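You operate a simulated robot arm through the tools that you are given. There is no shell and no other tool. Be economical: measure what you need, move in short steps, check, and stop when the job is done.

You are at the controls of a simulated two-armed robot. One attempt, no reset.

JOB
Put the round blue plug on the ledge of the cart away on the top of the grey bench. Put two of the steel union with red bands from the ledge of the cart on the left middle shelf of the cart. Put the long steel plug with a black band on the top of the white cabinet away on the top of the wooden bench. Put the blue pad on the top of the right blue cabinet away on the top of the cream bench. Push the second drawer from the top of the right blue cabinet shut. Open the second drawer from the top of the left blue cabinet, fetch the small grey tray and set it in the inside from the top of the second drawer of the left blue cabinet, then shut the drawer. Take the orange tube from the top of the grey bench and put it on the right middle shelf of the cart. Pick up the jug with the orange handle with one hand, pass it to the other hand and put it on the top of the low grey cabinet. Open the small drawer with the brown mark. Do these in any order. Set down upright: round blue plug, blue pad, jug with the orange handle.

It is judged by the outcome, as a careful person would: the job done as asked, and still so three seconds after it is handed in. It fails if anything else is knocked over, pushed out of place, dropped, spilled or broken.

ROBOT AND FRAMES
Two 7-joint arms with two-finger parallel grippers on one trunk, on a base that drives. Base frame: it is fixed to the floor where the robot stands at the start and does not move with it; the origin is under the middle of the robot, x ahead of it, y to its left, z up; the surface under the hand at the start is at about z = 950. Lengths are in mm, angles in rad, forces in N, time in s.
The left shoulder is at the start at [80, 131, 947], the right one opposite. With the tool pointing down near the work surface each hand reaches from about 340 to 840 mm from the robot's upright axis, wherever it stands, measured 20 degrees to its own side. Places, roughly: blue pad (5x4x6 cm) [3500, 400, 900]; inside of the second drawer of the left blue cabin [3700, 1200, 700]; jug with the orange handle [-3500, 2500, 750]; left middle shelf of the cart [700, 600, 600]; long steel plug with a black band (3x4x11 cm) [500, 1200, 1000]; orange tube (19x3x3 cm) [-3400, 2200, 800]; right middle shelf of the cart [700, -300, 600]; round blue plug (4x4x6 cm) [500, 200, 1000]; second drawer of the left blue cabinet [3600, 1200, 700]; second drawer of the right blue cabinet [3300, 600, 700]; small drawer with the brown mark [3800, 1100, 900]; small grey tray (13x9x3 cm) [3700, 600, 900]; steel union with red bands (8x3x3 cm) [500, -100, 1000]; top of the cream bench [-3600, -1100, 800]; top of the grey bench [-3600, 2600, 800]; top of the low grey cabinet [-1500, 1200, 300]; top of the wooden bench [800, 4300, 900]. Payload 1.57 kg a hand.
The tool frame of a hand sits at the grasp point between the pads (the TCP): z along the fingers, y along the line on which they close. The tips reach 30 mm beyond it. The gripper opens to 110 mm. The fingers are 24 mm wide and 12 mm thick; the gripper's body (48 by 112 mm) begins 78 mm behind the TCP.
Orientation is that of the tool frame in the base frame, as a unit quaternion [x, y, z, w]. With the fingers straight down and closing along the base's y, the tool's x points along the base's -x, its y along +y and its z along -z.

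CONTROLS
- The arms move only by the tool nudge_tool. It takes "left_deltas", "right_deltas" or both (then of equal length, played together; a hand with none holds still); each is a list of rows, each a list of 7 numbers: the turn, a rotation vector about the tool's x, y, z in degrees, then the shift along the tool's x, y, z in m, then the gripper command, from -1 (shut) to 1 (fully open), values between in proportion. In form: [[ax, ay, az, x, y, z, claw], ...]. A call has 1 to 8 rows; each row is the pose to reach, as a shift and turn from the pose commanded when the call began, along the tool's axes at that moment. Each row takes 0.2 s and may step no farther than 50 mm and 0.15 rad from the row before; otherwise, or with a gripper value out of range, the whole call is refused. Where a pose cannot be reached the arm comes as near as it can. A force on the tool above 40 N (or 10 N above the force at the start of the call, whichever is more), or a blocked arm, ends the call early, and 0.2 s more pass. The fingers move at their own pace (about 108 mm/s each) and stop on an object; they squeeze with about 37 N. The grip force told is the motor's: it shows also when the fingers shut on nothing. Time passes only in rows, and 0.2 s behind the last, so rows that repeat a pose let the fingers close. It gives the time, the measured TCP pose, the force on the tool (base axes), the opening and the grip force at its end, in the units of the frame above (readings bear some noise), with the torque about the TCP (base axes, N m) and any sound that the robot's microphone picked up, and new pictures: "pictures" is both (left out), scene, wrist or none (wrist: the cameras of the hands that moved).
- Cameras (640 x 400 px; columns grow to the right, rows downward): "scene" is now at [-51.6, 19.5, 1421.9]; the picture's right is [0.21, -0.98, 0.00], its down [-0.53, -0.12, -0.84] and it looks along [0.82, 0.18, -0.54] (base axes); focal length 255 px, centre (320, 200). "left" rides on the left gripper at [70, -16, -141] in its tool frame; the picture's right is [0.23, 0.97, 0.00], its down [-0.86, 0.20, -0.48] and it looks along [-0.47, 0.11, 0.88] (tool axes); focal length 222 px, centre (320, 200). "right" rides on the right gripper at [70, 16, -141] in its tool frame; the picture's right is [-0.23, 0.97, 0.00], its down [-0.86, -0.20, -0.48] and it looks along [-0.47, -0.11, 0.88] (tool axes); focal length 222 px, centre (320, 200). There is no depth. A picture from a camera that has moved, and an enlarged one, comes with that camera's place and axes in the base frame and with its lens.
- steer(legs): drives the robot by 1 to 6 legs, each [ahead, left, turn to the left] in mm, mm and rad, along the robot's own axes; the way and the turn of a leg run together, so that a leg with both is an arc; at most 1500 mm and 3.142 rad a leg. The arms and the cameras ride along, it lands a little off, and it stops where it bumps. It gives what a move gives, and a new picture of the scene camera.
- pan_tilt(pan, tilt): turns the head with the scene camera to pan (to the left, within 1.902 rad either way) and tilt (down, from -0.506 to 1.204), counted from straight ahead of the robot. It gives what a move gives, and a new picture of the scene camera.
- close_up(camera, box): a new picture of the part [left, top, right, bottom] of that camera's present view, enlarged. The clock stands still meanwhile.
- close_job(): hands the job in; it is judged then, once.

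Work in short steps. Places have to be worked out from the pictures, the camera data and where the tool is seen: move nearer, look again, correct. Check each grasp and each placing, and mend what went wrong. You have 535 turns and 360 pictures in all, those below and enlarged ones among them. Open the grippers and draw the arms clear of the work before you hand the job in, unless the task says otherwise; then end with one line.

The tools are called after ">>>" as a command line: name --argument value ..., lists and objects as JSON in quotes. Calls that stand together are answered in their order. nudge_tool: Moves the arms, as the interface text tells. Its arguments: {"type":"object","properties":{"left_deltas":{"type":"array"},"right_deltas":{"type":"array"},"pictures":{"type":"string","enum":["both","scene","wrist","none"]}},"required":[]} The other tools are called the same way: steer (legs) drives the base; pan_tilt (pan, tilt) turns the head that bears the scene camera; close_up (camera, box) takes an enlarged picture of a part of a camera's view; close_job () hands the job in.

At the start:

```text
t: 0.0
left_position: [325.2, 395.9, 1287.9]
left_orientation: [0.0, 1.0, 0.0, -0.001]
left_ft_force: [0.6, -0.3, 0.4]
left_moment: [-0.02, 0.05, 0.0]
left_gripper_width: 110.0
left_finger_force: 0.1
right_position: [511.7, -15.5, 1218.9]
right_orientation: [0.0, 1.0, 0.0, 0.0]
right_ft_force: [1.1, 0.7, 0.1]
right_moment: [0.02, 0.05, -0.04]
right_gripper_width: 109.9
right_finger_force: 0.1
robot x, y, heading: [2.6, 0.9, -0.004]
head pan, tilt: [0.216, 0.572]
```

scene: 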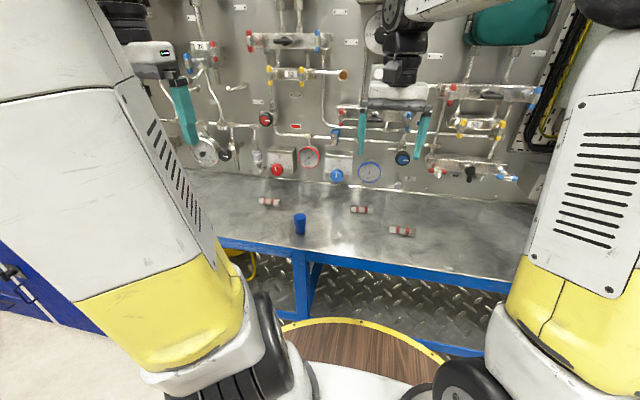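
right: 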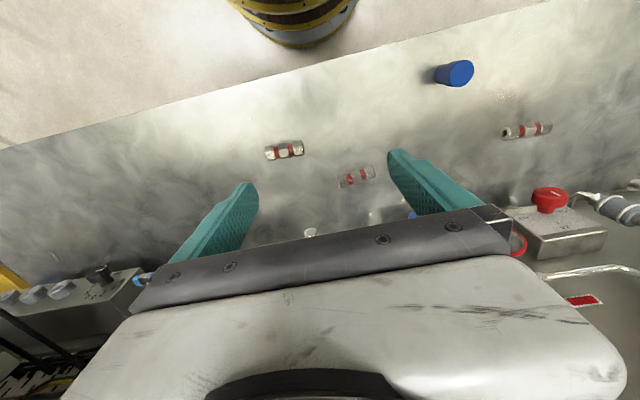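
left: 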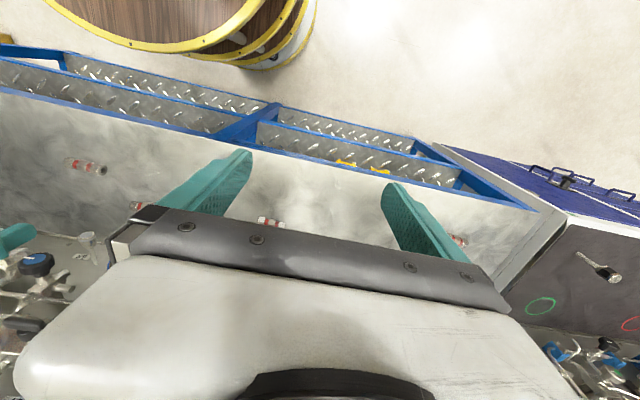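

I see the cart's ledge with the blue plug and unions just ahead. I'll look around first to learn the room.

>>> pan_tilt --pan 1.2 --tilt 0.4

>>> pan_tilt --pan -1.2 --tilt 0.4

>>> pan_tilt --pan 0.0 --tilt 0.9

```text
t: 1.3
left_position: [324.5, 394.8, 1288.6]
left_orientation: [0.0, 1.0, -0.001, 0.001]
left_ft_force: [-0.7, 0.8, -0.6]
left_moment: [-0.01, -0.02, -0.01]
left_gripper_width: 110.5
left_finger_force: 0.1
right_position: [512.0, -14.6, 1218.4]
right_orientation: [0.0, 1.0, 0.0, -0.001]
right_ft_force: [-0.1, -0.4, 0.9]
right_moment: [-0.02, -0.01, 0.02]
right_gripper_width: 109.9
right_finger_force: 0.0
robot x, y, heading: [1.0, -0.6, -0.0]
head pan, tilt: [1.201, 0.4]
camera scene: at [-105.1, 86.8, 1437.7], right [0.93, -0.36, 0.0], down [-0.14, -0.36, -0.92], along [0.33, 0.86, -0.39], focal length 255 px, centre (320, 200)
```

scene: 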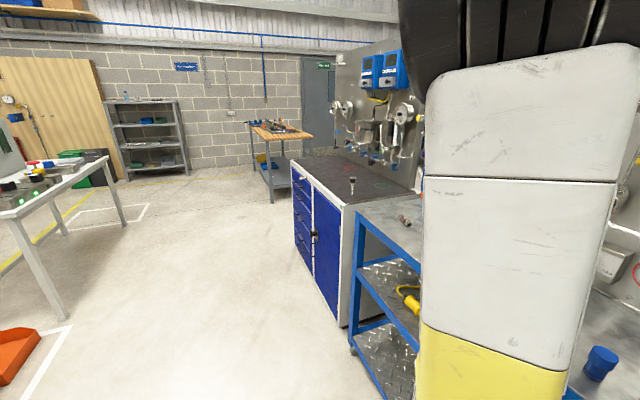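

```text
t: 3.5
left_position: [325.6, 395.2, 1288.4]
left_orientation: [0.001, 1.0, 0.0, 0.0]
left_ft_force: [0.6, 0.8, 0.2]
left_moment: [-0.02, 0.02, 0.02]
left_gripper_width: 109.7
left_finger_force: 0.0
right_position: [511.5, -15.0, 1217.7]
right_orientation: [0.0, 1.0, -0.001, 0.0]
right_ft_force: [0.3, 0.4, 0.1]
right_moment: [0.02, 0.02, 0.0]
right_gripper_width: 109.9
right_finger_force: 0.1
robot x, y, heading: [2.9, -0.3, 0.0]
head pan, tilt: [-1.201, 0.4]
camera scene: at [-105.2, -85.9, 1437.7], right [-0.93, -0.36, 0.0], down [-0.14, 0.36, -0.92], along [0.33, -0.86, -0.39], focal length 255 px, centre (320, 200)
```

scene: 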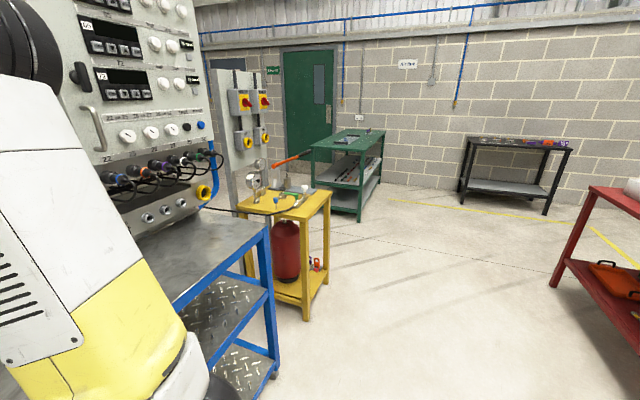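

```text
t: 4.9
left_position: [324.7, 395.2, 1288.9]
left_orientation: [0.0, 1.0, 0.0, 0.0]
left_ft_force: [-0.5, -0.1, -0.5]
left_moment: [0.01, -0.02, 0.01]
left_gripper_width: 109.9
left_finger_force: 0.1
right_position: [511.8, -16.6, 1220.8]
right_orientation: [0.0, 1.0, 0.0, 0.0]
right_ft_force: [-0.5, -0.4, 1.0]
right_moment: [0.01, 0.03, -0.01]
right_gripper_width: 110.2
right_finger_force: 0.1
robot x, y, heading: [0.6, 0.8, 0.004]
head pan, tilt: [0.0, 0.901]
camera scene: at [-63.2, 0.4, 1394.7], right [0.0, -1.0, 0.0], down [-0.78, 0.0, -0.62], along [0.62, 0.0, -0.78], focal length 255 px, centre (320, 200)
```

scene: 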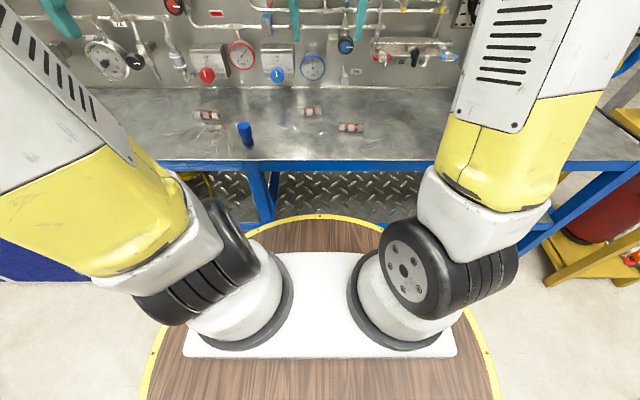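

Blue plug ≈(484,198), unions ≈(538,-87), (620,29), (600,330), all lying along y. I'll bring both hands into tilted (45°) pre-grasp poses over the right and left unions, closing along x, so they can later be put on the shelf with forward-leaning fingers.

>>> nudge_tool --right_deltas '[[-3.04, -3.04, -7.34, -0.003, -0.011, 0.01, 0.1], [-6.08, -6.08, -14.68, -0.006, -0.022, 0.02, 0.1], [-9.12, -9.12, -22.02, -0.009, -0.033, 0.03, 0.1], [-12.16, -12.16, -29.36, -0.012, -0.044, 0.04, 0.1], [-15.2, -15.2, -36.7, -0.015, -0.055, 0.05, 0.1], [-18.24, -18.24, -44.04, -0.019, -0.066, 0.06, 0.1], [-21.28, -21.28, -51.38, -0.023, -0.077, 0.07, 0.1], [-24.32, -24.32, -58.72, -0.027, -0.088, 0.08, 0.1]]' --left_deltas '[[3.04, -3.04, 7.34, -0.034, -0.005, 0.017, 0.1], [6.08, -6.08, 14.68, -0.068, -0.01, 0.034, 0.1], [9.12, -9.12, 22.02, -0.102, -0.015, 0.051, 0.1], [12.16, -12.16, 29.36, -0.136, -0.02, 0.068, 0.1], [15.2, -15.2, 36.7, -0.17, -0.025, 0.085, 0.1], [18.24, -18.24, 44.04, -0.204, -0.03, 0.102, 0.1], [21.28, -21.28, 51.38, -0.24, -0.035, 0.119, 0.1], [24.32, -24.32, 58.72, -0.275, -0.04, 0.136, 0.1]]' --pictures "none"

>>> nudge_tool --right_deltas '[[-3.04, -3.04, -7.34, 0, 0, 0, 0.1], [-6.08, -6.08, -14.68, 0, 0, 0, 0.1], [-9.12, -9.12, -22.02, 0, 0, 0, 0.1], [-10.87, -10.87, -26.24, 0, 0, 0, 0.1]]' --left_deltas '[[3.04, -3.04, 7.34, 0, 0, 0, 0.1], [6.08, -6.08, 14.68, 0, 0, 0, 0.1], [9.12, -9.12, 22.02, 0, 0, 0, 0.1], [10.87, -10.87, 26.24, 0, 0, 0, 0.1]]' --pictures "both"

```text
t: 6.7
left_position: [600.9, 352.6, 1154.3]
left_orientation: [0.484, 0.828, -0.2, 0.2]
left_ft_force: [-0.7, -0.1, 0.0]
left_moment: [0.05, -0.05, 0.05]
left_gripper_width: 60.4
left_finger_force: 0.1
right_position: [537.3, -104.1, 1139.6]
right_orientation: [-0.483, 0.829, 0.2, 0.2]
right_ft_force: [-0.9, -0.1, 0.7]
right_moment: [-0.03, -0.02, -0.01]
right_gripper_width: 60.5
right_finger_force: 0.1
robot x, y, heading: [1.6, 0.8, -0.0]
head pan, tilt: [0.0, 0.901]
```

```text
t: 7.7
left_position: [588.2, 357.9, 1161.4]
left_orientation: [0.654, 0.655, -0.262, 0.273]
left_ft_force: [0.4, 0.6, 0.3]
left_moment: [-0.02, 0.0, 0.0]
left_gripper_width: 60.8
left_finger_force: 0.1
right_position: [528.5, -101.9, 1141.3]
right_orientation: [0.656, -0.649, -0.271, -0.273]
right_ft_force: [0.3, 0.2, -0.8]
right_moment: [-0.01, -0.02, -0.01]
right_gripper_width: 60.5
right_finger_force: 0.1
robot x, y, heading: [-0.8, -0.3, 0.005]
head pan, tilt: [0.0, 0.901]
camera scene: at [-74.0, -1.9, 1394.2], right [0.0, -1.0, 0.0], down [-0.78, 0.0, -0.63], along [0.63, 0.0, -0.78], focal length 255 px, centre (320, 200)
camera right: at [513.4, -251.7, 1191.8], right [-0.98, 0.15, 0.15], down [0.19, 0.26, 0.95], along [0.1, 0.95, -0.29], focal length 222 px, centre (320, 200)
camera left: at [571.2, 507.4, 1213.6], right [0.97, 0.17, -0.14], down [0.19, -0.27, 0.94], along [0.12, -0.95, -0.3], focal length 222 px, centre (320, 200)
```

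scene: 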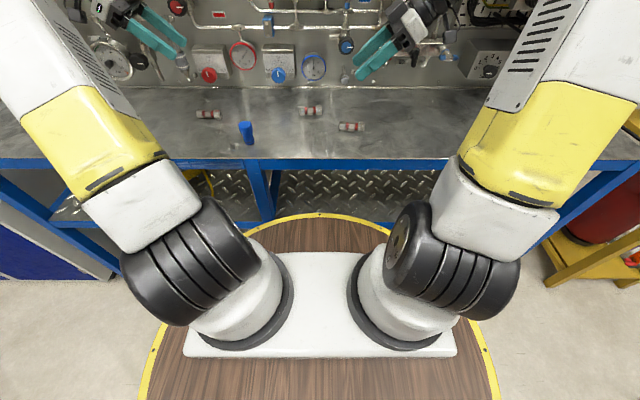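
right: 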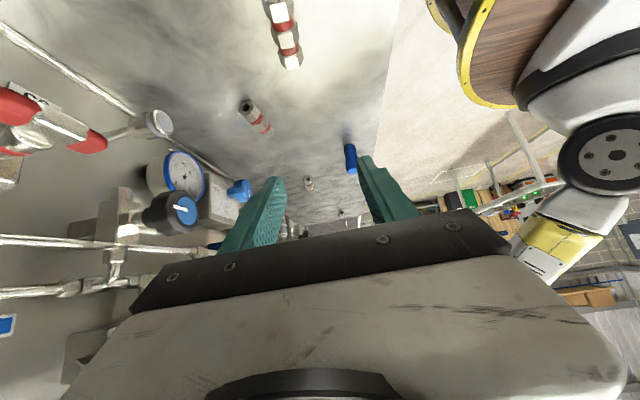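
left: 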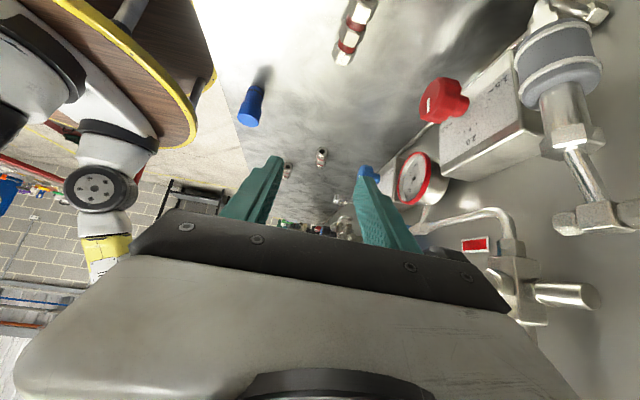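

Camera rays agree: right union centre (540,-85), left (600,328). I lower both hands to just above the grasp.

>>> nudge_tool --right_deltas '[[0, 0, 0, 0.025, -0.003, 0.026, 0.1], [0, 0, 0, 0.05, -0.006, 0.052, 0.1], [0, 0, 0, 0.075, -0.009, 0.078, 0.1], [0, 0, 0, 0.097, -0.0115, 0.1025, 0.1], [0, 0, 0, 0.097, -0.0115, 0.1025, 0.1]]' --left_deltas '[[0, 0, 0, 0.025, 0.003, 0.031, 0.1], [0, 0, 0, 0.05, 0.006, 0.062, 0.1], [0, 0, 0, 0.075, 0.009, 0.093, 0.1], [0, 0, 0, 0.102, 0.012, 0.126, 0.1], [0, 0, 0, 0.102, 0.012, 0.126, 0.1]]' --pictures "both"

```text
t: 8.9
left_position: [613.0, 336.1, 991.0]
left_orientation: [0.654, 0.653, -0.271, 0.269]
left_ft_force: [0.8, 0.3, 0.7]
left_moment: [0.03, 0.01, 0.0]
left_gripper_width: 60.6
left_finger_force: 0.0
right_position: [550.0, -99.6, 999.3]
right_orientation: [0.654, -0.653, -0.271, -0.271]
right_ft_force: [-0.3, 0.1, -0.3]
right_moment: [0.02, 0.0, -0.02]
right_gripper_width: 60.5
right_finger_force: 0.2
robot x, y, heading: [0.1, -3.6, -0.001]
head pan, tilt: [0.0, 0.901]
camera scene: at [-63.2, 0.4, 1394.7], right [0.0, -1.0, 0.0], down [-0.78, 0.0, -0.62], along [0.62, 0.0, -0.78], focal length 255 px, centre (320, 200)
camera right: at [533.7, -248.3, 1048.9], right [-0.97, 0.16, 0.16], down [0.2, 0.27, 0.94], along [0.11, 0.95, -0.29], focal length 222 px, centre (320, 200)
camera left: at [598.0, 486.5, 1041.7], right [0.97, 0.16, -0.16], down [0.2, -0.27, 0.94], along [0.11, -0.95, -0.29], focal length 222 px, centre (320, 200)
```

scene: 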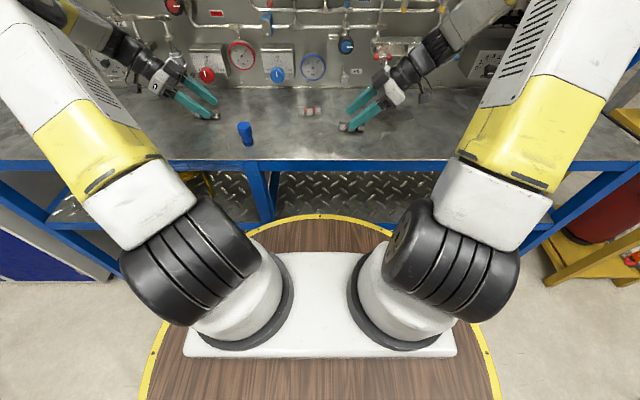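
right: 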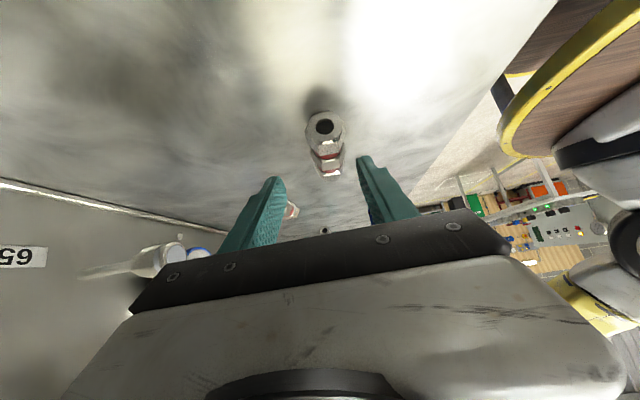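
left: 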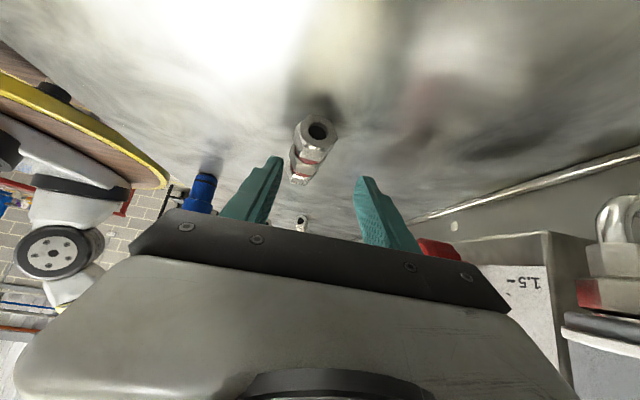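

Unions sit between the fingers; x is ~11 mm too far on both. I correct, drop the last millimetres, and close.

>>> nudge_tool --right_deltas '[[0, 0, 0, 0, 0.011, 0, 0.1], [0, 0, 0, 0.01, 0.011, 0.01, 0.1], [0, 0, 0, 0.01, 0.011, 0.01, -1], [0, 0, 0, 0.01, 0.011, 0.01, -1], [0, 0, 0, 0.01, 0.011, 0.01, -1]]' --left_deltas '[[0, 0, 0, 0, -0.011, 0, 0.1], [0, 0, 0, 0.01, -0.011, -0.0015, 0.1], [0, 0, 0, 0.01, -0.011, -0.0015, -1], [0, 0, 0, 0.01, -0.011, -0.0015, -1], [0, 0, 0, 0.01, -0.011, -0.0015, -1]]' --pictures "wrist"

```text
t: 10.1
left_position: [602.3, 345.2, 984.6]
left_orientation: [0.654, 0.653, -0.271, 0.271]
left_ft_force: [0.2, -0.1, 2.4]
left_moment: [-0.04, -0.04, -0.02]
left_gripper_width: 26.0
left_finger_force: 37.4
right_position: [539.6, -99.9, 985.2]
right_orientation: [0.654, -0.652, -0.27, -0.271]
right_ft_force: [0.8, 0.1, 1.6]
right_moment: [0.06, 0.03, -0.14]
right_gripper_width: 21.9
right_finger_force: 34.8
robot x, y, heading: [1.2, 0.5, 0.001]
head pan, tilt: [0.0, 0.901]
camera right: at [522.3, -247.8, 1034.9], right [-0.97, 0.16, 0.16], down [0.2, 0.27, 0.94], along [0.11, 0.95, -0.29], focal length 222 px, centre (320, 200)
camera left: at [586.5, 496.0, 1036.5], right [0.97, 0.16, -0.16], down [0.2, -0.27, 0.94], along [0.11, -0.95, -0.29], focal length 222 px, centre (320, 200)
```

right: 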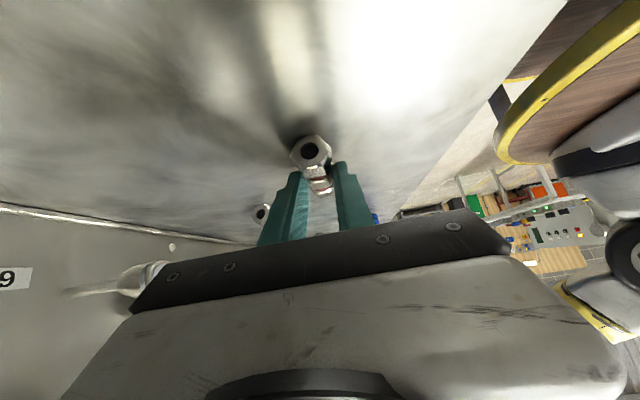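
left: 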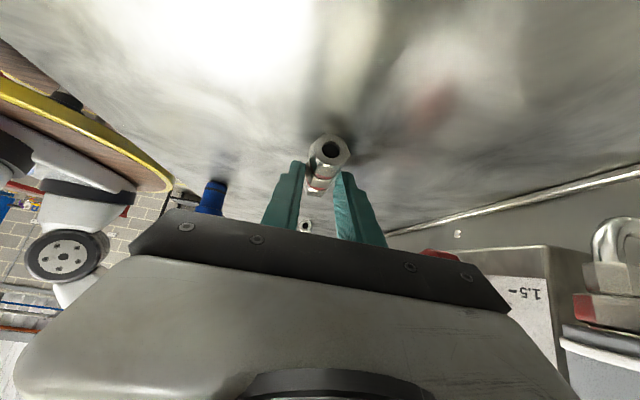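

Both gripped (22 and 26 mm). Lift both 150 mm.

>>> nudge_tool --right_deltas '[[0, 0, 0, -0.026, 0, -0.026, -1], [0, 0, 0, -0.052, 0, -0.052, -1], [0, 0, 0, -0.078, 0, -0.078, -1], [0, 0, 0, -0.106, 0, -0.106, -1]]' --left_deltas '[[0, 0, 0, -0.026, 0, -0.026, -1], [0, 0, 0, -0.052, 0, -0.052, -1], [0, 0, 0, -0.078, 0, -0.078, -1], [0, 0, 0, -0.106, 0, -0.106, -1]]' --pictures "none"

>>> nudge_tool --right_deltas '[[6, 0, 6, 0, 0.01, 0, -1], [12, 0, 12, 0, 0.02, 0, -1], [18, 0, 18, 0, 0.03, 0, -1], [24, 0, 24, 0, 0.04, 0, -1], [30, 0, 30, 0, 0.05, 0, -1], [36, 0, 36, 0, 0.06, 0, -1], [42, 0, 42, 0, 0.07, 0, -1], [48, 0, 48, 0, 0.08, 0, -1]]' --left_deltas '[[-6, 0, -6, 0, -0.015, 0, -1], [-12, 0, -12, 0, -0.03, 0, -1], [-18, 0, -18, 0, -0.045, 0, -1], [-24, 0, -24, 0, -0.06, 0, -1], [-30, 0, -30, 0, -0.075, 0, -1], [-36, 0, -36, 0, -0.09, 0, -1], [-42, 0, -42, 0, -0.105, 0, -1], [-48, 0, -48, 0, -0.12, 0, -1]]' --pictures "none"

>>> nudge_tool --right_deltas '[[6, 0, 6, 0, 0, 0, -1], [12, 0, 12, 0, 0, 0, -1], [15.6, 0, 15.6, 0, 0, 0, -1]]' --left_deltas '[[-6, 0, -6, 0, 0, 0, -1], [-12, 0, -12, 0, 0, 0, -1], [-15.6, 0, -15.6, 0, 0, 0, -1]]' --pictures "both"

```text
t: 11.1
left_position: [600.4, 346.9, 1134.1]
left_orientation: [0.654, 0.653, -0.271, 0.27]
left_ft_force: [0.5, 0.1, -0.6]
left_moment: [0.01, 0.01, -0.01]
left_gripper_width: 0.0
left_finger_force: 21.0
right_position: [538.3, -98.8, 1133.1]
right_orientation: [0.654, -0.653, -0.271, -0.27]
right_ft_force: [-0.5, -0.3, -0.3]
right_moment: [0.0, 0.05, 0.01]
right_gripper_width: 0.0
right_finger_force: 21.4
robot x, y, heading: [-2.3, 1.2, 0.0]
head pan, tilt: [0.0, 0.901]
```

```text
t: 12.9
left_position: [482.8, 346.3, 1134.4]
left_orientation: [0.176, 0.907, -0.073, 0.376]
left_ft_force: [0.2, -0.7, -0.5]
left_moment: [-0.01, 0.0, 0.0]
left_gripper_width: 0.1
left_finger_force: 20.4
right_position: [459.4, -99.5, 1133.9]
right_orientation: [-0.177, 0.906, 0.074, 0.377]
right_ft_force: [-0.3, 0.4, -0.2]
right_moment: [0.01, 0.02, 0.01]
right_gripper_width: 0.1
right_finger_force: 21.1
robot x, y, heading: [0.7, -1.7, 0.005]
head pan, tilt: [0.0, 0.901]
```

```text
t: 13.7
left_position: [481.9, 346.7, 1135.3]
left_orientation: [0.0, 0.924, 0.0, 0.383]
left_ft_force: [0.9, 0.8, -0.8]
left_moment: [0.02, -0.01, 0.04]
left_gripper_width: 0.2
left_finger_force: 21.8
right_position: [459.5, -101.4, 1130.0]
right_orientation: [0.001, 0.926, 0.005, 0.378]
right_ft_force: [0.9, -0.8, -0.6]
right_moment: [-0.01, 0.04, 0.05]
right_gripper_width: 0.2
right_finger_force: 21.3
robot x, y, heading: [3.7, 4.1, 0.002]
head pan, tilt: [0.0, 0.901]
camera scene: at [-67.5, 1.2, 1389.0], right [0.01, -1.0, 0.0], down [-0.83, -0.01, -0.56], along [0.56, 0.01, -0.83], focal length 255 px, centre (320, 200)
camera right: at [310.6, -84.0, 1181.9], right [0.16, 0.97, 0.17], down [0.28, -0.21, 0.94], along [0.95, -0.11, -0.3], focal length 222 px, centre (320, 200)
camera left: at [332.4, 331.7, 1186.6], right [-0.16, 0.97, -0.16], down [0.27, 0.2, 0.94], along [0.95, 0.11, -0.29], focal length 222 px, centre (320, 200)
```

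scene: 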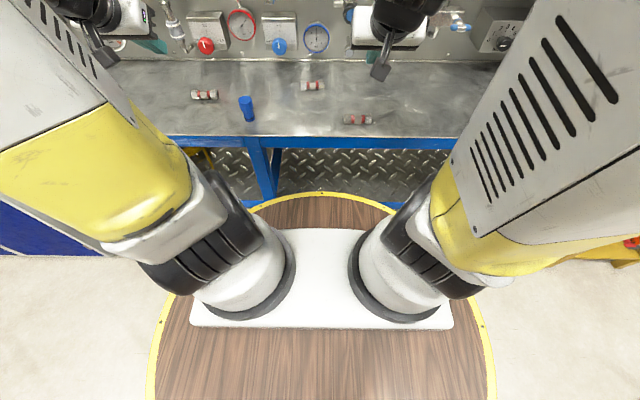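
right: 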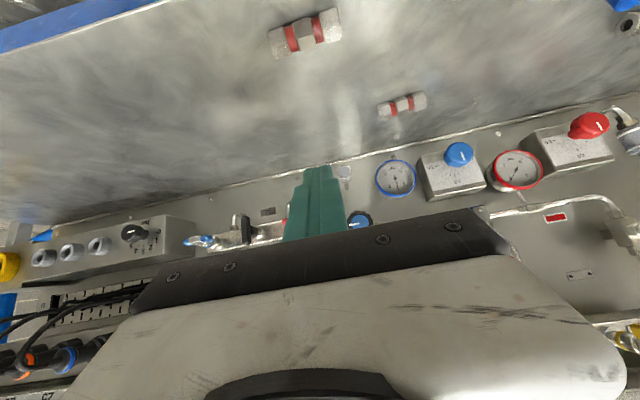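
left: 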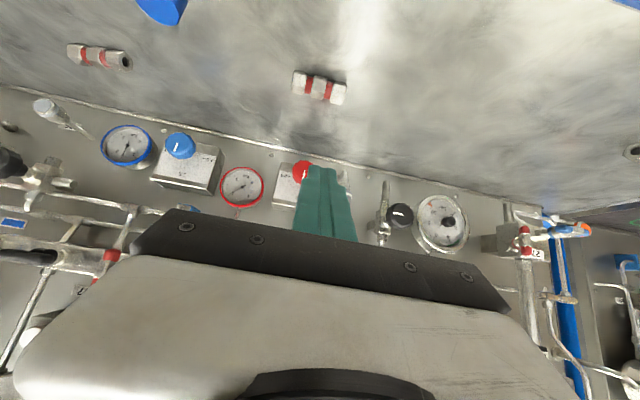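

The unions slipped out at lift (grip too high on them); both still lie on the ledge at ≈(466,-88) and (568,333). I'll reduce the tilt to 30° and grip deeper; first untilt and reposition.

>>> nudge_tool --right_deltas '[[0, 7.5, 0, -0.002, 0, 0.002, 0.1], [0, 15, 0, -0.005, 0, 0.005, 0.1]]' --left_deltas '[[0, 7.5, 0, -0.03, 0, 0.03, 0.1], [0, 15, 0, -0.061, 0, 0.061, 0.1]]' --pictures "none"

>>> nudge_tool --right_deltas '[[-4.25, 0, -7.36, 0, 0, 0, 0.1], [-8.5, 0, -14.72, 0, 0, 0, 0.1], [-12.75, 0, -22.08, 0, 0, 0, 0.1], [-17, 0, -29.44, 0, 0, 0, 0.1], [-21.25, 0, -36.8, 0, 0, 0, 0.1], [-25.5, 0, -44.16, 0, 0, 0, 0.1], [-29.75, 0, -51.52, 0, 0, 0, 0.1], [-34, 0, -58.88, 0, 0, 0, 0.1]]' --left_deltas '[[4.25, 0, 7.36, 0, 0, 0, 0.1], [8.5, 0, 14.72, 0, 0, 0, 0.1], [12.75, 0, 22.08, 0, 0, 0, 0.1], [17, 0, 29.44, 0, 0, 0, 0.1], [21.25, 0, 36.8, 0, 0, 0, 0.1], [25.5, 0, 44.16, 0, 0, 0, 0.1], [29.75, 0, 51.52, 0, 0, 0, 0.1], [34, 0, 58.88, 0, 0, 0, 0.1]]' --pictures "none"

>>> nudge_tool --right_deltas '[[-4.25, 0, -7.36, 0, 0, 0, 0.1], [-8.5, 0, -14.72, 0, 0, 0, 0.1], [-13.5, 0, -23.4, 0, 0, 0, 0.1]]' --left_deltas '[[4.25, 0, 7.36, 0, 0, 0, 0.1], [8.5, 0, 14.72, 0, 0, 0, 0.1], [8.5, 0, 14.72, 0, 0, 0, 0.1]]' --pictures "wrist"

```text
t: 14.3
left_position: [567.2, 344.9, 1134.7]
left_orientation: [0.001, 0.966, 0.0, 0.258]
left_ft_force: [-0.4, -0.5, 0.6]
left_moment: [0.01, -0.04, -0.02]
left_gripper_width: 60.6
left_finger_force: 0.0
right_position: [464.8, -99.3, 1133.8]
right_orientation: [-0.002, 0.966, 0.0, 0.259]
right_ft_force: [-0.5, 0.5, 0.3]
right_moment: [-0.02, -0.05, -0.02]
right_gripper_width: 60.6
right_finger_force: 0.0
robot x, y, heading: [-4.0, 2.7, 0.005]
head pan, tilt: [0.0, 0.901]
```

```text
t: 16.1
left_position: [567.7, 345.5, 1135.4]
left_orientation: [0.543, 0.799, -0.145, 0.213]
left_ft_force: [-0.5, -0.7, 0.1]
left_moment: [0.0, -0.03, 0.0]
left_gripper_width: 60.3
left_finger_force: 0.1
right_position: [466.2, -98.9, 1133.9]
right_orientation: [-0.542, 0.8, 0.145, 0.214]
right_ft_force: [-0.2, -0.2, 0.5]
right_moment: [-0.02, -0.01, -0.01]
right_gripper_width: 60.7
right_finger_force: 0.1
robot x, y, heading: [-2.1, -1.1, -0.003]
head pan, tilt: [0.0, 0.901]
```

```text
refused: row 3 steps farther than a row can; nothing moved
```

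Step slightly too big; redo in smaller rows.

>>> nudge_tool --right_deltas '[[-4.25, 0, -7.36, 0, 0, 0, 0.1], [-8.5, 0, -14.72, 0, 0, 0, 0.1], [-12, 0, -20.8, 0, 0, 0, 0.1], [-13.5, 0, -23.4, 0, 0, 0, 0.1]]' --left_deltas '[[4.25, 0, 7.36, 0, 0, 0, 0.1], [8.5, 0, 14.72, 0, 0, 0, 0.1], [8.5, 0, 14.72, 0, 0, 0, 0.1], [8.5, 0, 14.72, 0, 0, 0, 0.1]]' --pictures "wrist"

```text
t: 17.1
left_position: [567.8, 344.9, 1134.0]
left_orientation: [0.653, 0.712, -0.175, 0.191]
left_ft_force: [-0.5, 0.4, -0.6]
left_moment: [-0.02, -0.01, 0.01]
left_gripper_width: 60.3
left_finger_force: 0.0
right_position: [467.3, -100.5, 1133.8]
right_orientation: [0.714, -0.651, -0.191, -0.174]
right_ft_force: [-0.7, 0.0, 0.1]
right_moment: [0.0, 0.01, -0.02]
right_gripper_width: 60.6
right_finger_force: 0.1
robot x, y, heading: [-4.0, -1.1, 0.003]
head pan, tilt: [0.0, 0.901]
camera right: at [461.4, -231.4, 1221.2], right [-0.99, 0.11, 0.11], down [0.15, 0.52, 0.84], along [0.03, 0.85, -0.53], focal length 222 px, centre (320, 200)
camera left: at [540.5, 476.3, 1222.8], right [0.95, 0.28, -0.11], down [0.24, -0.48, 0.84], along [0.18, -0.83, -0.53], focal length 222 px, centre (320, 200)
```

right: 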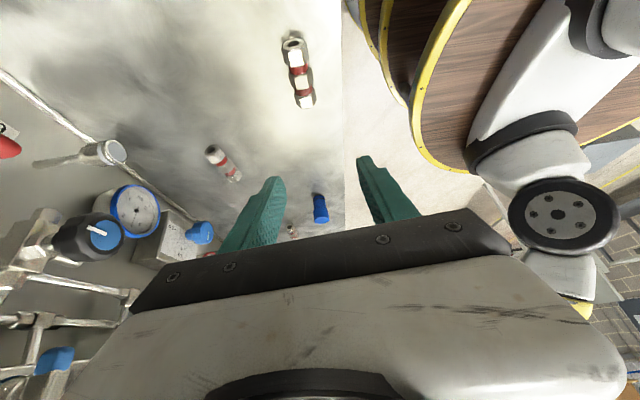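
left: 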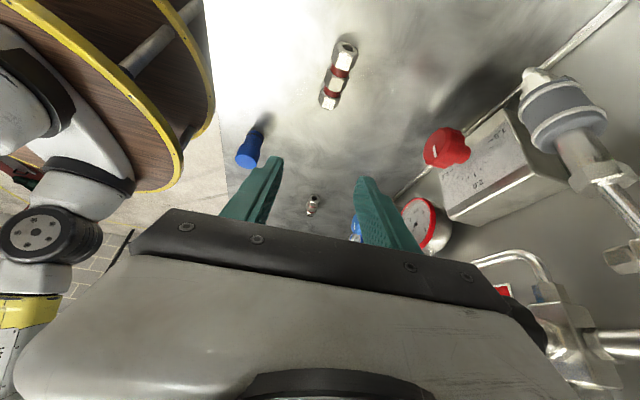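

Union centres: right (469,-91), left (571,337). Lower to z≈990 with 30° tilt.

>>> nudge_tool --right_deltas '[[0, 0, 0, 0.017, -0.001, 0.032, 0.1], [0, 0, 0, 0.034, -0.001, 0.063, 0.1], [0, 0, 0, 0.051, -0.002, 0.095, 0.1], [0, 0, 0, 0.068, -0.0024, 0.127, 0.1], [0, 0, 0, 0.068, -0.0024, 0.127, 0.1]]' --left_deltas '[[0, 0, 0, 0.017, 0.001, 0.032, 0.1], [0, 0, 0, 0.034, 0.001, 0.063, 0.1], [0, 0, 0, 0.051, 0.002, 0.095, 0.1], [0, 0, 0, 0.069, 0.0027, 0.126, 0.1], [0, 0, 0, 0.069, 0.0027, 0.126, 0.1]]' --pictures "wrist"

```text
t: 18.3
left_position: [570.6, 343.2, 992.3]
left_orientation: [0.653, 0.712, -0.175, 0.191]
left_ft_force: [-1.0, 0.3, -0.1]
left_moment: [-0.01, 0.01, 0.0]
left_gripper_width: 60.6
left_finger_force: 0.0
right_position: [468.4, -93.5, 990.6]
right_orientation: [0.713, -0.652, -0.191, -0.173]
right_ft_force: [-1.0, 0.2, -0.2]
right_moment: [0.02, -0.03, 0.0]
right_gripper_width: 60.7
right_finger_force: 0.1
robot x, y, heading: [-0.5, -2.5, 0.002]
head pan, tilt: [0.0, 0.901]
camera right: at [463.1, -225.6, 1076.8], right [-0.99, 0.11, 0.11], down [0.15, 0.52, 0.84], along [0.03, 0.85, -0.53], focal length 222 px, centre (320, 200)
camera left: at [543.1, 473.3, 1079.6], right [0.95, 0.28, -0.11], down [0.24, -0.48, 0.84], along [0.18, -0.83, -0.53], focal length 222 px, centre (320, 200)
```

right: 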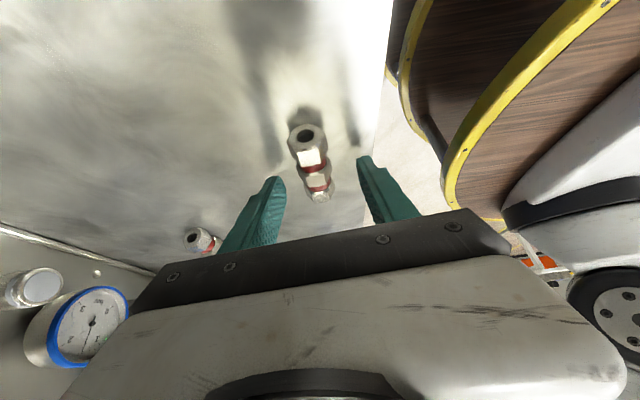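
left: 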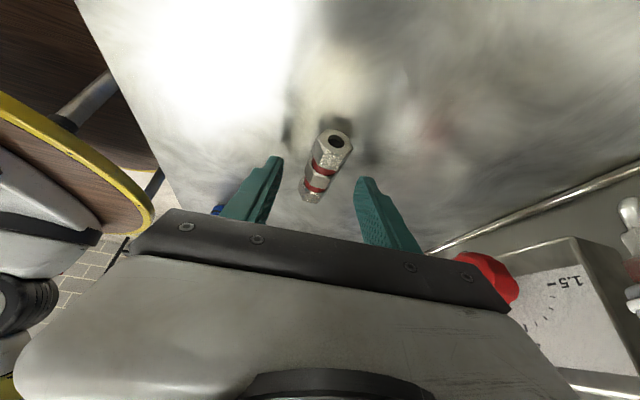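

Both unions are centred. Step down in small increments to find the surface.

>>> nudge_tool --right_deltas '[[0, 0, 0, 0.002, 0, 0.0035, 0.1], [0, 0, 0, 0.004, 0, 0.007, 0.1], [0, 0, 0, 0.004, 0, 0.007, 0.1]]' --left_deltas '[[0, 0, 0, 0.002, 0, 0.0035, 0.1], [0, 0, 0, 0.0045, 0, 0.008, 0.1], [0, 0, 0, 0.0045, 0, 0.008, 0.1]]' --pictures "none"

>>> nudge_tool --right_deltas '[[0, 0, 0, 0.0015, 0, 0.0026, 0.1], [0, 0, 0, 0.0015, 0, 0.0026, 0.1]]' --left_deltas '[[0, 0, 0, 0.0015, 0, 0.0026, 0.1], [0, 0, 0, 0.0015, 0, 0.0026, 0.1]]' --pictures "none"

```text
t: 19.1
left_position: [570.1, 343.1, 982.7]
left_orientation: [0.653, 0.712, -0.175, 0.191]
left_ft_force: [-0.7, -0.1, -0.3]
left_moment: [0.0, 0.01, 0.0]
left_gripper_width: 60.4
left_finger_force: 0.1
right_position: [467.5, -94.3, 982.4]
right_orientation: [0.712, -0.653, -0.19, -0.175]
right_ft_force: [0.2, -1.9, 15.2]
right_moment: [-0.04, 0.49, 0.06]
right_gripper_width: 60.4
right_finger_force: 0.3
robot x, y, heading: [0.1, -0.0, 0.0]
head pan, tilt: [0.0, 0.901]
```

```text
t: 19.4
left_position: [570.7, 343.0, 982.2]
left_orientation: [0.654, 0.711, -0.175, 0.19]
left_ft_force: [-2.3, 1.1, 5.9]
left_moment: [-0.02, 0.24, -0.04]
left_gripper_width: 61.4
left_finger_force: 0.9
right_position: [469.2, -94.2, 982.6]
right_orientation: [0.712, -0.652, -0.19, -0.177]
right_ft_force: [-2.4, -1.4, 5.4]
right_moment: [-0.04, 0.28, -0.01]
right_gripper_width: 62.0
right_finger_force: 0.9
robot x, y, heading: [2.4, 0.8, -0.002]
head pan, tilt: [0.0, 0.901]
stopped in row 1 (right hand): the force on the tool passed its limit at 47 N (the readings are from after the stop); the commanded pose is now the measured one
```

Contact at z≈982 (surface 950). Close there, 1 mm up.

>>> nudge_tool --right_deltas '[[0, 0, 0, -0.0005, 0, -0.001, 0.1], [0, 0, 0, -0.0005, 0, -0.001, -1], [0, 0, 0, -0.0005, 0, -0.001, -1], [0, 0, 0, -0.0005, 0, -0.001, -1]]' --left_deltas '[[0, 0, 0, -0.0005, 0, -0.001, 0.1], [0, 0, 0, -0.0005, 0, -0.001, -1], [0, 0, 0, -0.0005, 0, -0.001, -1], [0, 0, 0, -0.0005, 0, -0.001, -1]]' --pictures "none"

>>> nudge_tool --right_deltas '[[0, 0, 0, -0.005, 0, -0.009, -1], [0, 0, 0, -0.01, 0, -0.017, -1], [0, 0, 0, -0.015, 0, -0.026, -1], [0, 0, 0, -0.02, 0, -0.035, -1]]' --left_deltas '[[0, 0, 0, -0.005, 0, -0.009, -1], [0, 0, 0, -0.01, 0, -0.017, -1], [0, 0, 0, -0.015, 0, -0.026, -1], [0, 0, 0, -0.02, 0, -0.035, -1]]' --pictures "wrist"

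```text
t: 20.4
left_position: [570.9, 342.0, 982.3]
left_orientation: [0.653, 0.712, -0.174, 0.191]
left_ft_force: [-1.0, -0.7, -0.5]
left_moment: [-0.04, 0.09, -0.11]
left_gripper_width: 16.4
left_finger_force: 31.5
right_position: [468.3, -93.7, 981.7]
right_orientation: [0.712, -0.652, -0.19, -0.178]
right_ft_force: [1.6, 0.8, 0.1]
right_moment: [0.03, -0.35, -0.4]
right_gripper_width: 16.9
right_finger_force: 31.8
robot x, y, heading: [0.4, 0.0, 0.004]
head pan, tilt: [0.0, 0.901]
```

```text
t: 21.4
left_position: [570.9, 342.7, 1022.1]
left_orientation: [0.654, 0.711, -0.175, 0.191]
left_ft_force: [0.0, -1.2, -1.1]
left_moment: [0.01, 0.02, -0.04]
left_gripper_width: 26.2
left_finger_force: 37.0
right_position: [470.4, -96.0, 1022.3]
right_orientation: [0.713, -0.651, -0.191, -0.176]
right_ft_force: [0.6, -0.7, -0.4]
right_moment: [0.03, -0.01, 0.0]
right_gripper_width: 26.0
right_finger_force: 36.9
robot x, y, heading: [0.7, -1.6, 0.001]
head pan, tilt: [0.0, 0.901]
camera right: at [465.0, -227.3, 1109.3], right [-0.99, 0.11, 0.11], down [0.15, 0.52, 0.84], along [0.04, 0.85, -0.53], focal length 222 px, centre (320, 200)
camera left: at [543.5, 473.4, 1110.9], right [0.95, 0.28, -0.11], down [0.24, -0.48, 0.84], along [0.18, -0.83, -0.53], focal length 222 px, centre (320, 200)
```

right: 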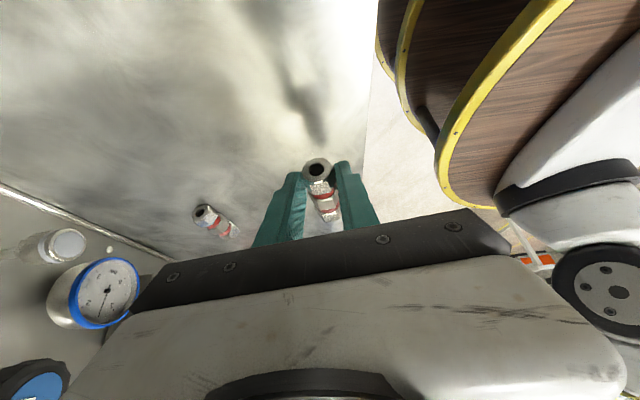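
left: 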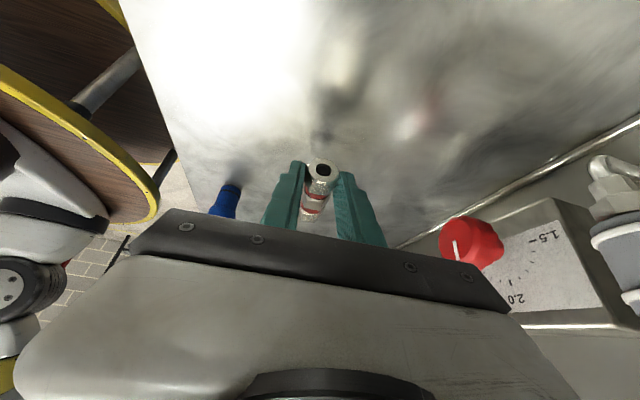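

Both gripped firmly at 26 mm now. Lift and swing the hands back to point forward.

>>> nudge_tool --right_deltas '[[0, 0, 0, -0.02, 0, -0.035, -1], [0, 0, 0, -0.04, 0, -0.07, -1], [0, 0, 0, -0.06, 0, -0.104, -1]]' --left_deltas '[[0, 0, 0, -0.02, 0, -0.035, -1], [0, 0, 0, -0.04, 0, -0.07, -1], [0, 0, 0, -0.06, 0, -0.104, -1]]' --pictures "none"

>>> nudge_tool --right_deltas '[[4.25, 0, 7.36, 0, 0, 0, -1], [8.5, 0, 14.72, 0, 0, 0, -1], [12.75, 0, 22.08, 0, 0, 0, -1], [17, 0, 29.44, 0, 0, 0, -1], [21.25, 0, 36.8, 0, 0, 0, -1], [25.5, 0, 44.16, 0, 0, 0, -1], [29.75, 0, 51.52, 0, 0, 0, -1], [34, 0, 58.88, 0, 0, 0, -1]]' --left_deltas '[[-4.25, 0, -7.36, 0, -0.012, 0, -1], [-8.5, 0, -14.72, 0, -0.025, 0, -1], [-12.75, 0, -22.08, 0, -0.037, 0, -1], [-17, 0, -29.44, 0, -0.05, 0, -1], [-21.25, 0, -36.8, 0, -0.062, 0, -1], [-25.5, 0, -44.16, 0, -0.075, 0, -1], [-29.75, 0, -51.52, 0, -0.087, 0, -1], [-34, 0, -58.88, 0, -0.1, 0, -1]]' --pictures "none"

>>> nudge_tool --right_deltas '[[4.25, 0, 7.36, 0, 0, 0, -1], [8.5, 0, 14.72, 0, 0, 0, -1], [12.75, 0, 22.08, 0, 0, 0, -1], [13.5, 0, 23.4, 0, 0, 0, -1]]' --left_deltas '[[-4.25, 0, -7.36, 0, 0, 0, -1], [-8.5, 0, -14.72, 0, 0, 0, -1], [-8.5, 0, -14.72, 0, 0, 0, -1], [-8.5, 0, -14.72, 0, 0, 0, -1]]' --pictures "both"

```text
t: 22.2
left_position: [571.7, 343.8, 1145.7]
left_orientation: [0.653, 0.712, -0.175, 0.191]
left_ft_force: [0.5, 0.6, 0.0]
left_moment: [0.01, 0.0, -0.02]
left_gripper_width: 26.1
left_finger_force: 37.4
right_position: [469.2, -95.6, 1143.6]
right_orientation: [0.712, -0.652, -0.191, -0.176]
right_ft_force: [-0.5, -0.2, -1.3]
right_moment: [-0.04, 0.03, 0.0]
right_gripper_width: 26.3
right_finger_force: 37.2
robot x, y, heading: [2.1, 2.6, 0.002]
head pan, tilt: [0.0, 0.901]
```

```text
t: 24.1
left_position: [471.6, 334.5, 1144.0]
left_orientation: [0.142, 0.955, -0.038, 0.257]
left_ft_force: [-0.1, 0.2, -1.3]
left_moment: [-0.01, 0.04, 0.0]
left_gripper_width: 26.1
left_finger_force: 36.8
right_position: [469.2, -95.7, 1143.2]
right_orientation: [-0.225, 0.939, 0.061, 0.254]
right_ft_force: [0.8, 0.7, -1.3]
right_moment: [-0.01, 0.02, 0.0]
right_gripper_width: 26.3
right_finger_force: 36.9
robot x, y, heading: [2.9, 2.5, -0.0]
head pan, tilt: [0.0, 0.901]
```

```text
t: 25.1
left_position: [469.7, 334.4, 1143.3]
left_orientation: [0.001, 0.965, -0.001, 0.261]
left_ft_force: [-0.4, -0.1, -0.4]
left_moment: [0.03, 0.02, -0.02]
left_gripper_width: 26.4
left_finger_force: 36.8
right_position: [469.7, -95.1, 1143.2]
right_orientation: [0.0, 0.965, 0.0, 0.261]
right_ft_force: [-0.1, 0.0, -0.7]
right_moment: [0.0, 0.03, -0.01]
right_gripper_width: 26.3
right_finger_force: 37.2
robot x, y, heading: [-2.4, -2.8, -0.003]
head pan, tilt: [0.0, 0.901]
camera scene: at [-63.2, 0.4, 1394.7], right [0.0, -1.0, 0.0], down [-0.78, 0.0, -0.62], along [0.62, 0.0, -0.78], focal length 255 px, centre (320, 200)
camera right: at [337.1, -79.0, 1229.9], right [0.2, 0.97, 0.12], down [0.5, -0.2, 0.84], along [0.84, -0.11, -0.52], focal length 222 px, centre (320, 200)
camera left: at [339.6, 320.1, 1231.1], right [-0.2, 0.97, -0.11], down [0.5, 0.2, 0.84], along [0.84, 0.11, -0.53], focal length 222 px, centre (320, 200)
```

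scene: 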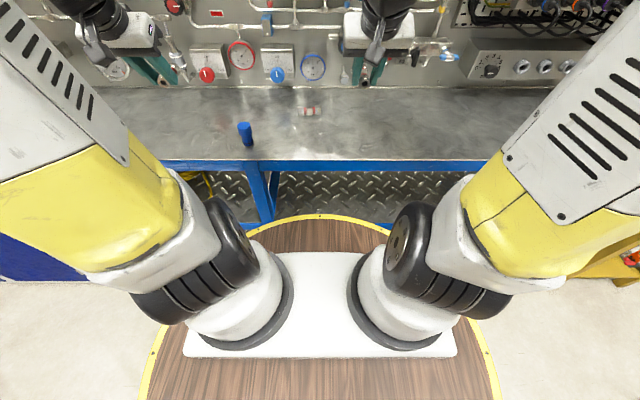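
right: 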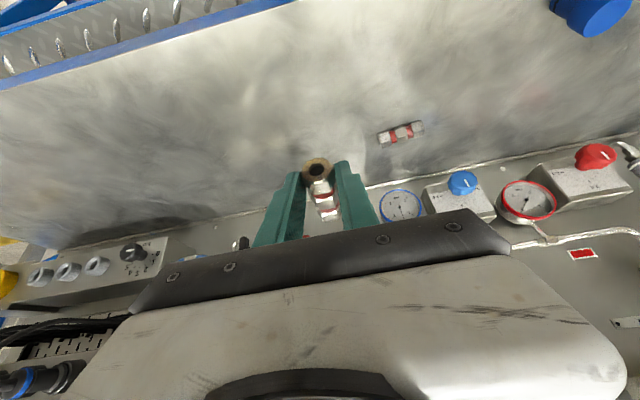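
left: 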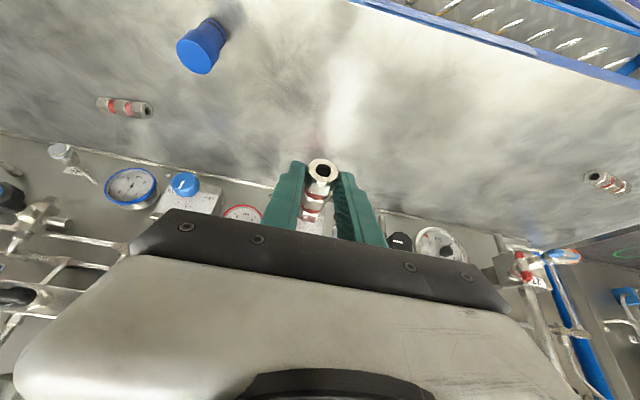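

Both unions held. Back off and slide left so the left shelf is in front of me, with a view down.

>>> steer --legs '[[-300, 0, 0], [0, 520, 0]]'

>>> pan_tilt --pan 0.0 --tilt 0.8

```text
t: 29.8
left_position: [164.7, 873.7, 1144.3]
left_orientation: [-0.002, 0.966, 0.001, 0.26]
left_ft_force: [-0.2, -0.5, -0.3]
left_moment: [0.03, 0.02, 0.0]
left_gripper_width: 26.3
left_finger_force: 36.7
right_position: [165.8, 443.1, 1143.8]
right_orientation: [-0.004, 0.966, 0.002, 0.26]
right_ft_force: [0.5, 0.1, -0.6]
right_moment: [0.0, 0.03, 0.03]
right_gripper_width: 26.5
right_finger_force: 36.9
robot x, y, heading: [-299.7, 536.9, 0.011]
head pan, tilt: [0.0, 0.901]
camera scene: at [-366.8, 535.5, 1394.7], right [0.01, -1.0, 0.0], down [-0.78, -0.01, -0.62], along [0.62, 0.0, -0.78], focal length 255 px, centre (320, 200)
```

scene: 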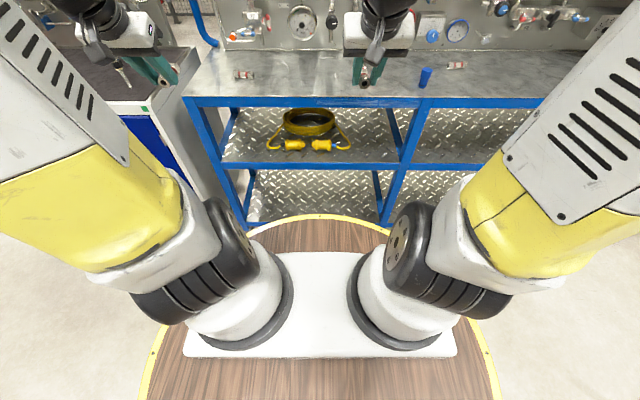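

```text
t: 30.5
left_position: [164.5, 875.1, 1143.1]
left_orientation: [-0.003, 0.966, 0.001, 0.259]
left_ft_force: [-0.2, 0.9, -1.0]
left_moment: [0.0, 0.04, -0.02]
left_gripper_width: 26.1
left_finger_force: 37.2
right_position: [166.0, 443.1, 1143.3]
right_orientation: [-0.003, 0.965, 0.001, 0.261]
right_ft_force: [-0.2, 1.0, -0.8]
right_moment: [0.01, 0.04, -0.01]
right_gripper_width: 26.4
right_finger_force: 36.5
robot x, y, heading: [-305.7, 534.1, 0.005]
head pan, tilt: [0.0, 0.799]
camera scene: at [-361.6, 535.6, 1402.5], right [0.01, -1.0, 0.0], down [-0.72, -0.01, -0.7], along [0.7, 0.01, -0.72], focal length 255 px, centre (320, 200)
```

scene: 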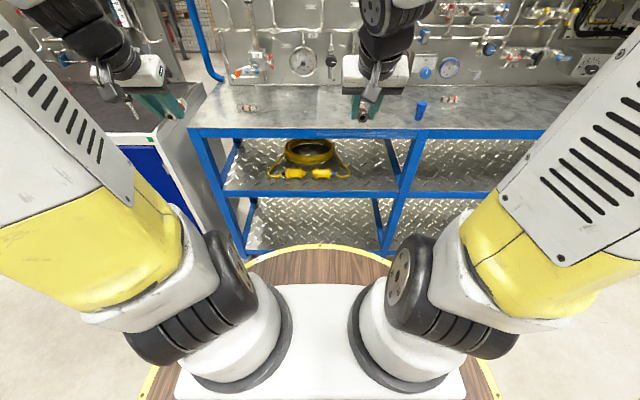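

The left shelf has free space left (y≈820) and right (y≈330) of the yellow cable. Lower both hands in front of the shelf, half way first.

>>> nudge_tool --left_deltas '[[0, 0, 0, 0.0085, -0.0065, 0.0417, -1], [0, 0, 0, 0.017, -0.013, 0.0833, -1], [0, 0, 0, 0.0255, -0.0195, 0.125, -1], [0, 0, 0, 0.034, -0.026, 0.1666, -1], [0, 0, 0, 0.0425, -0.0325, 0.208, -1], [0, 0, 0, 0.051, -0.039, 0.25, -1]]' --right_deltas '[[0, 0, 0, 0.0085, -0.0113, 0.0417, -1], [0, 0, 0, 0.017, -0.0226, 0.0833, -1], [0, 0, 0, 0.0255, -0.0339, 0.125, -1], [0, 0, 0, 0.034, -0.0452, 0.1666, -1], [0, 0, 0, 0.0425, -0.0565, 0.208, -1], [0, 0, 0, 0.051, -0.0678, 0.25, -1]]' --pictures "both"

```text
t: 31.9
left_position: [244.1, 837.4, 902.0]
left_orientation: [-0.003, 0.966, 0.001, 0.26]
left_ft_force: [-0.4, 0.9, -0.2]
left_moment: [-0.04, -0.01, -0.02]
left_gripper_width: 26.0
left_finger_force: 37.1
right_position: [248.1, 376.1, 902.2]
right_orientation: [-0.003, 0.965, 0.003, 0.261]
right_ft_force: [-0.1, 0.5, -0.8]
right_moment: [-0.04, 0.0, 0.0]
right_gripper_width: 26.3
right_finger_force: 36.8
robot x, y, heading: [-306.3, 535.5, 0.005]
head pan, tilt: [0.0, 0.799]
camera scene: at [-362.4, 535.9, 1402.5], right [0.01, -1.0, 0.0], down [-0.72, -0.01, -0.7], along [0.7, 0.01, -0.72], focal length 255 px, centre (320, 200)
camera right: at [116.5, 392.1, 989.0], right [0.19, 0.97, 0.12], down [0.5, -0.2, 0.84], along [0.85, -0.1, -0.52], focal length 222 px, centre (320, 200)
camera left: at [113.6, 821.5, 989.8], right [-0.2, 0.97, -0.11], down [0.5, 0.2, 0.84], along [0.84, 0.11, -0.53], focal length 222 px, centre (320, 200)
```

scene: 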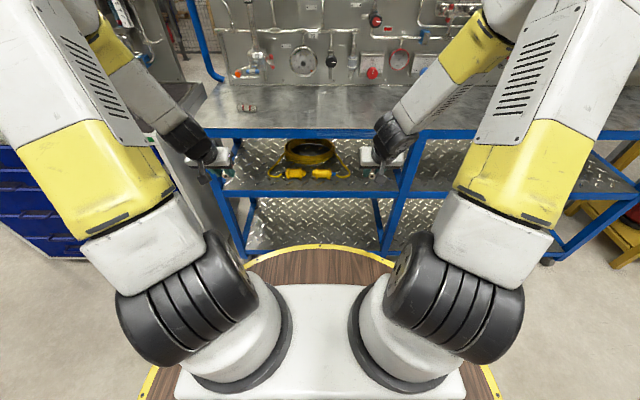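
right: 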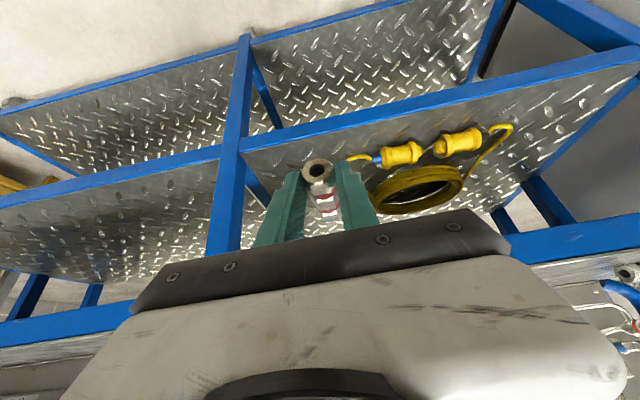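
left: 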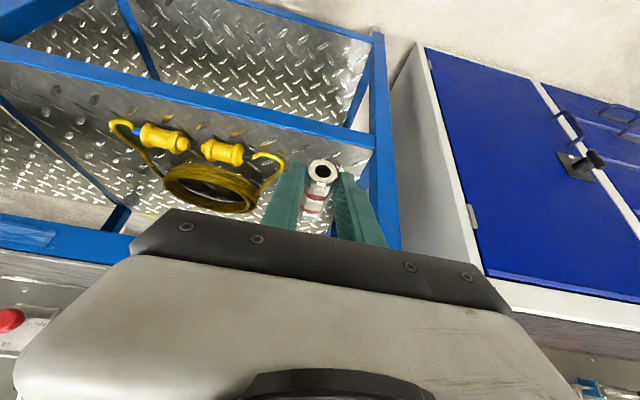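

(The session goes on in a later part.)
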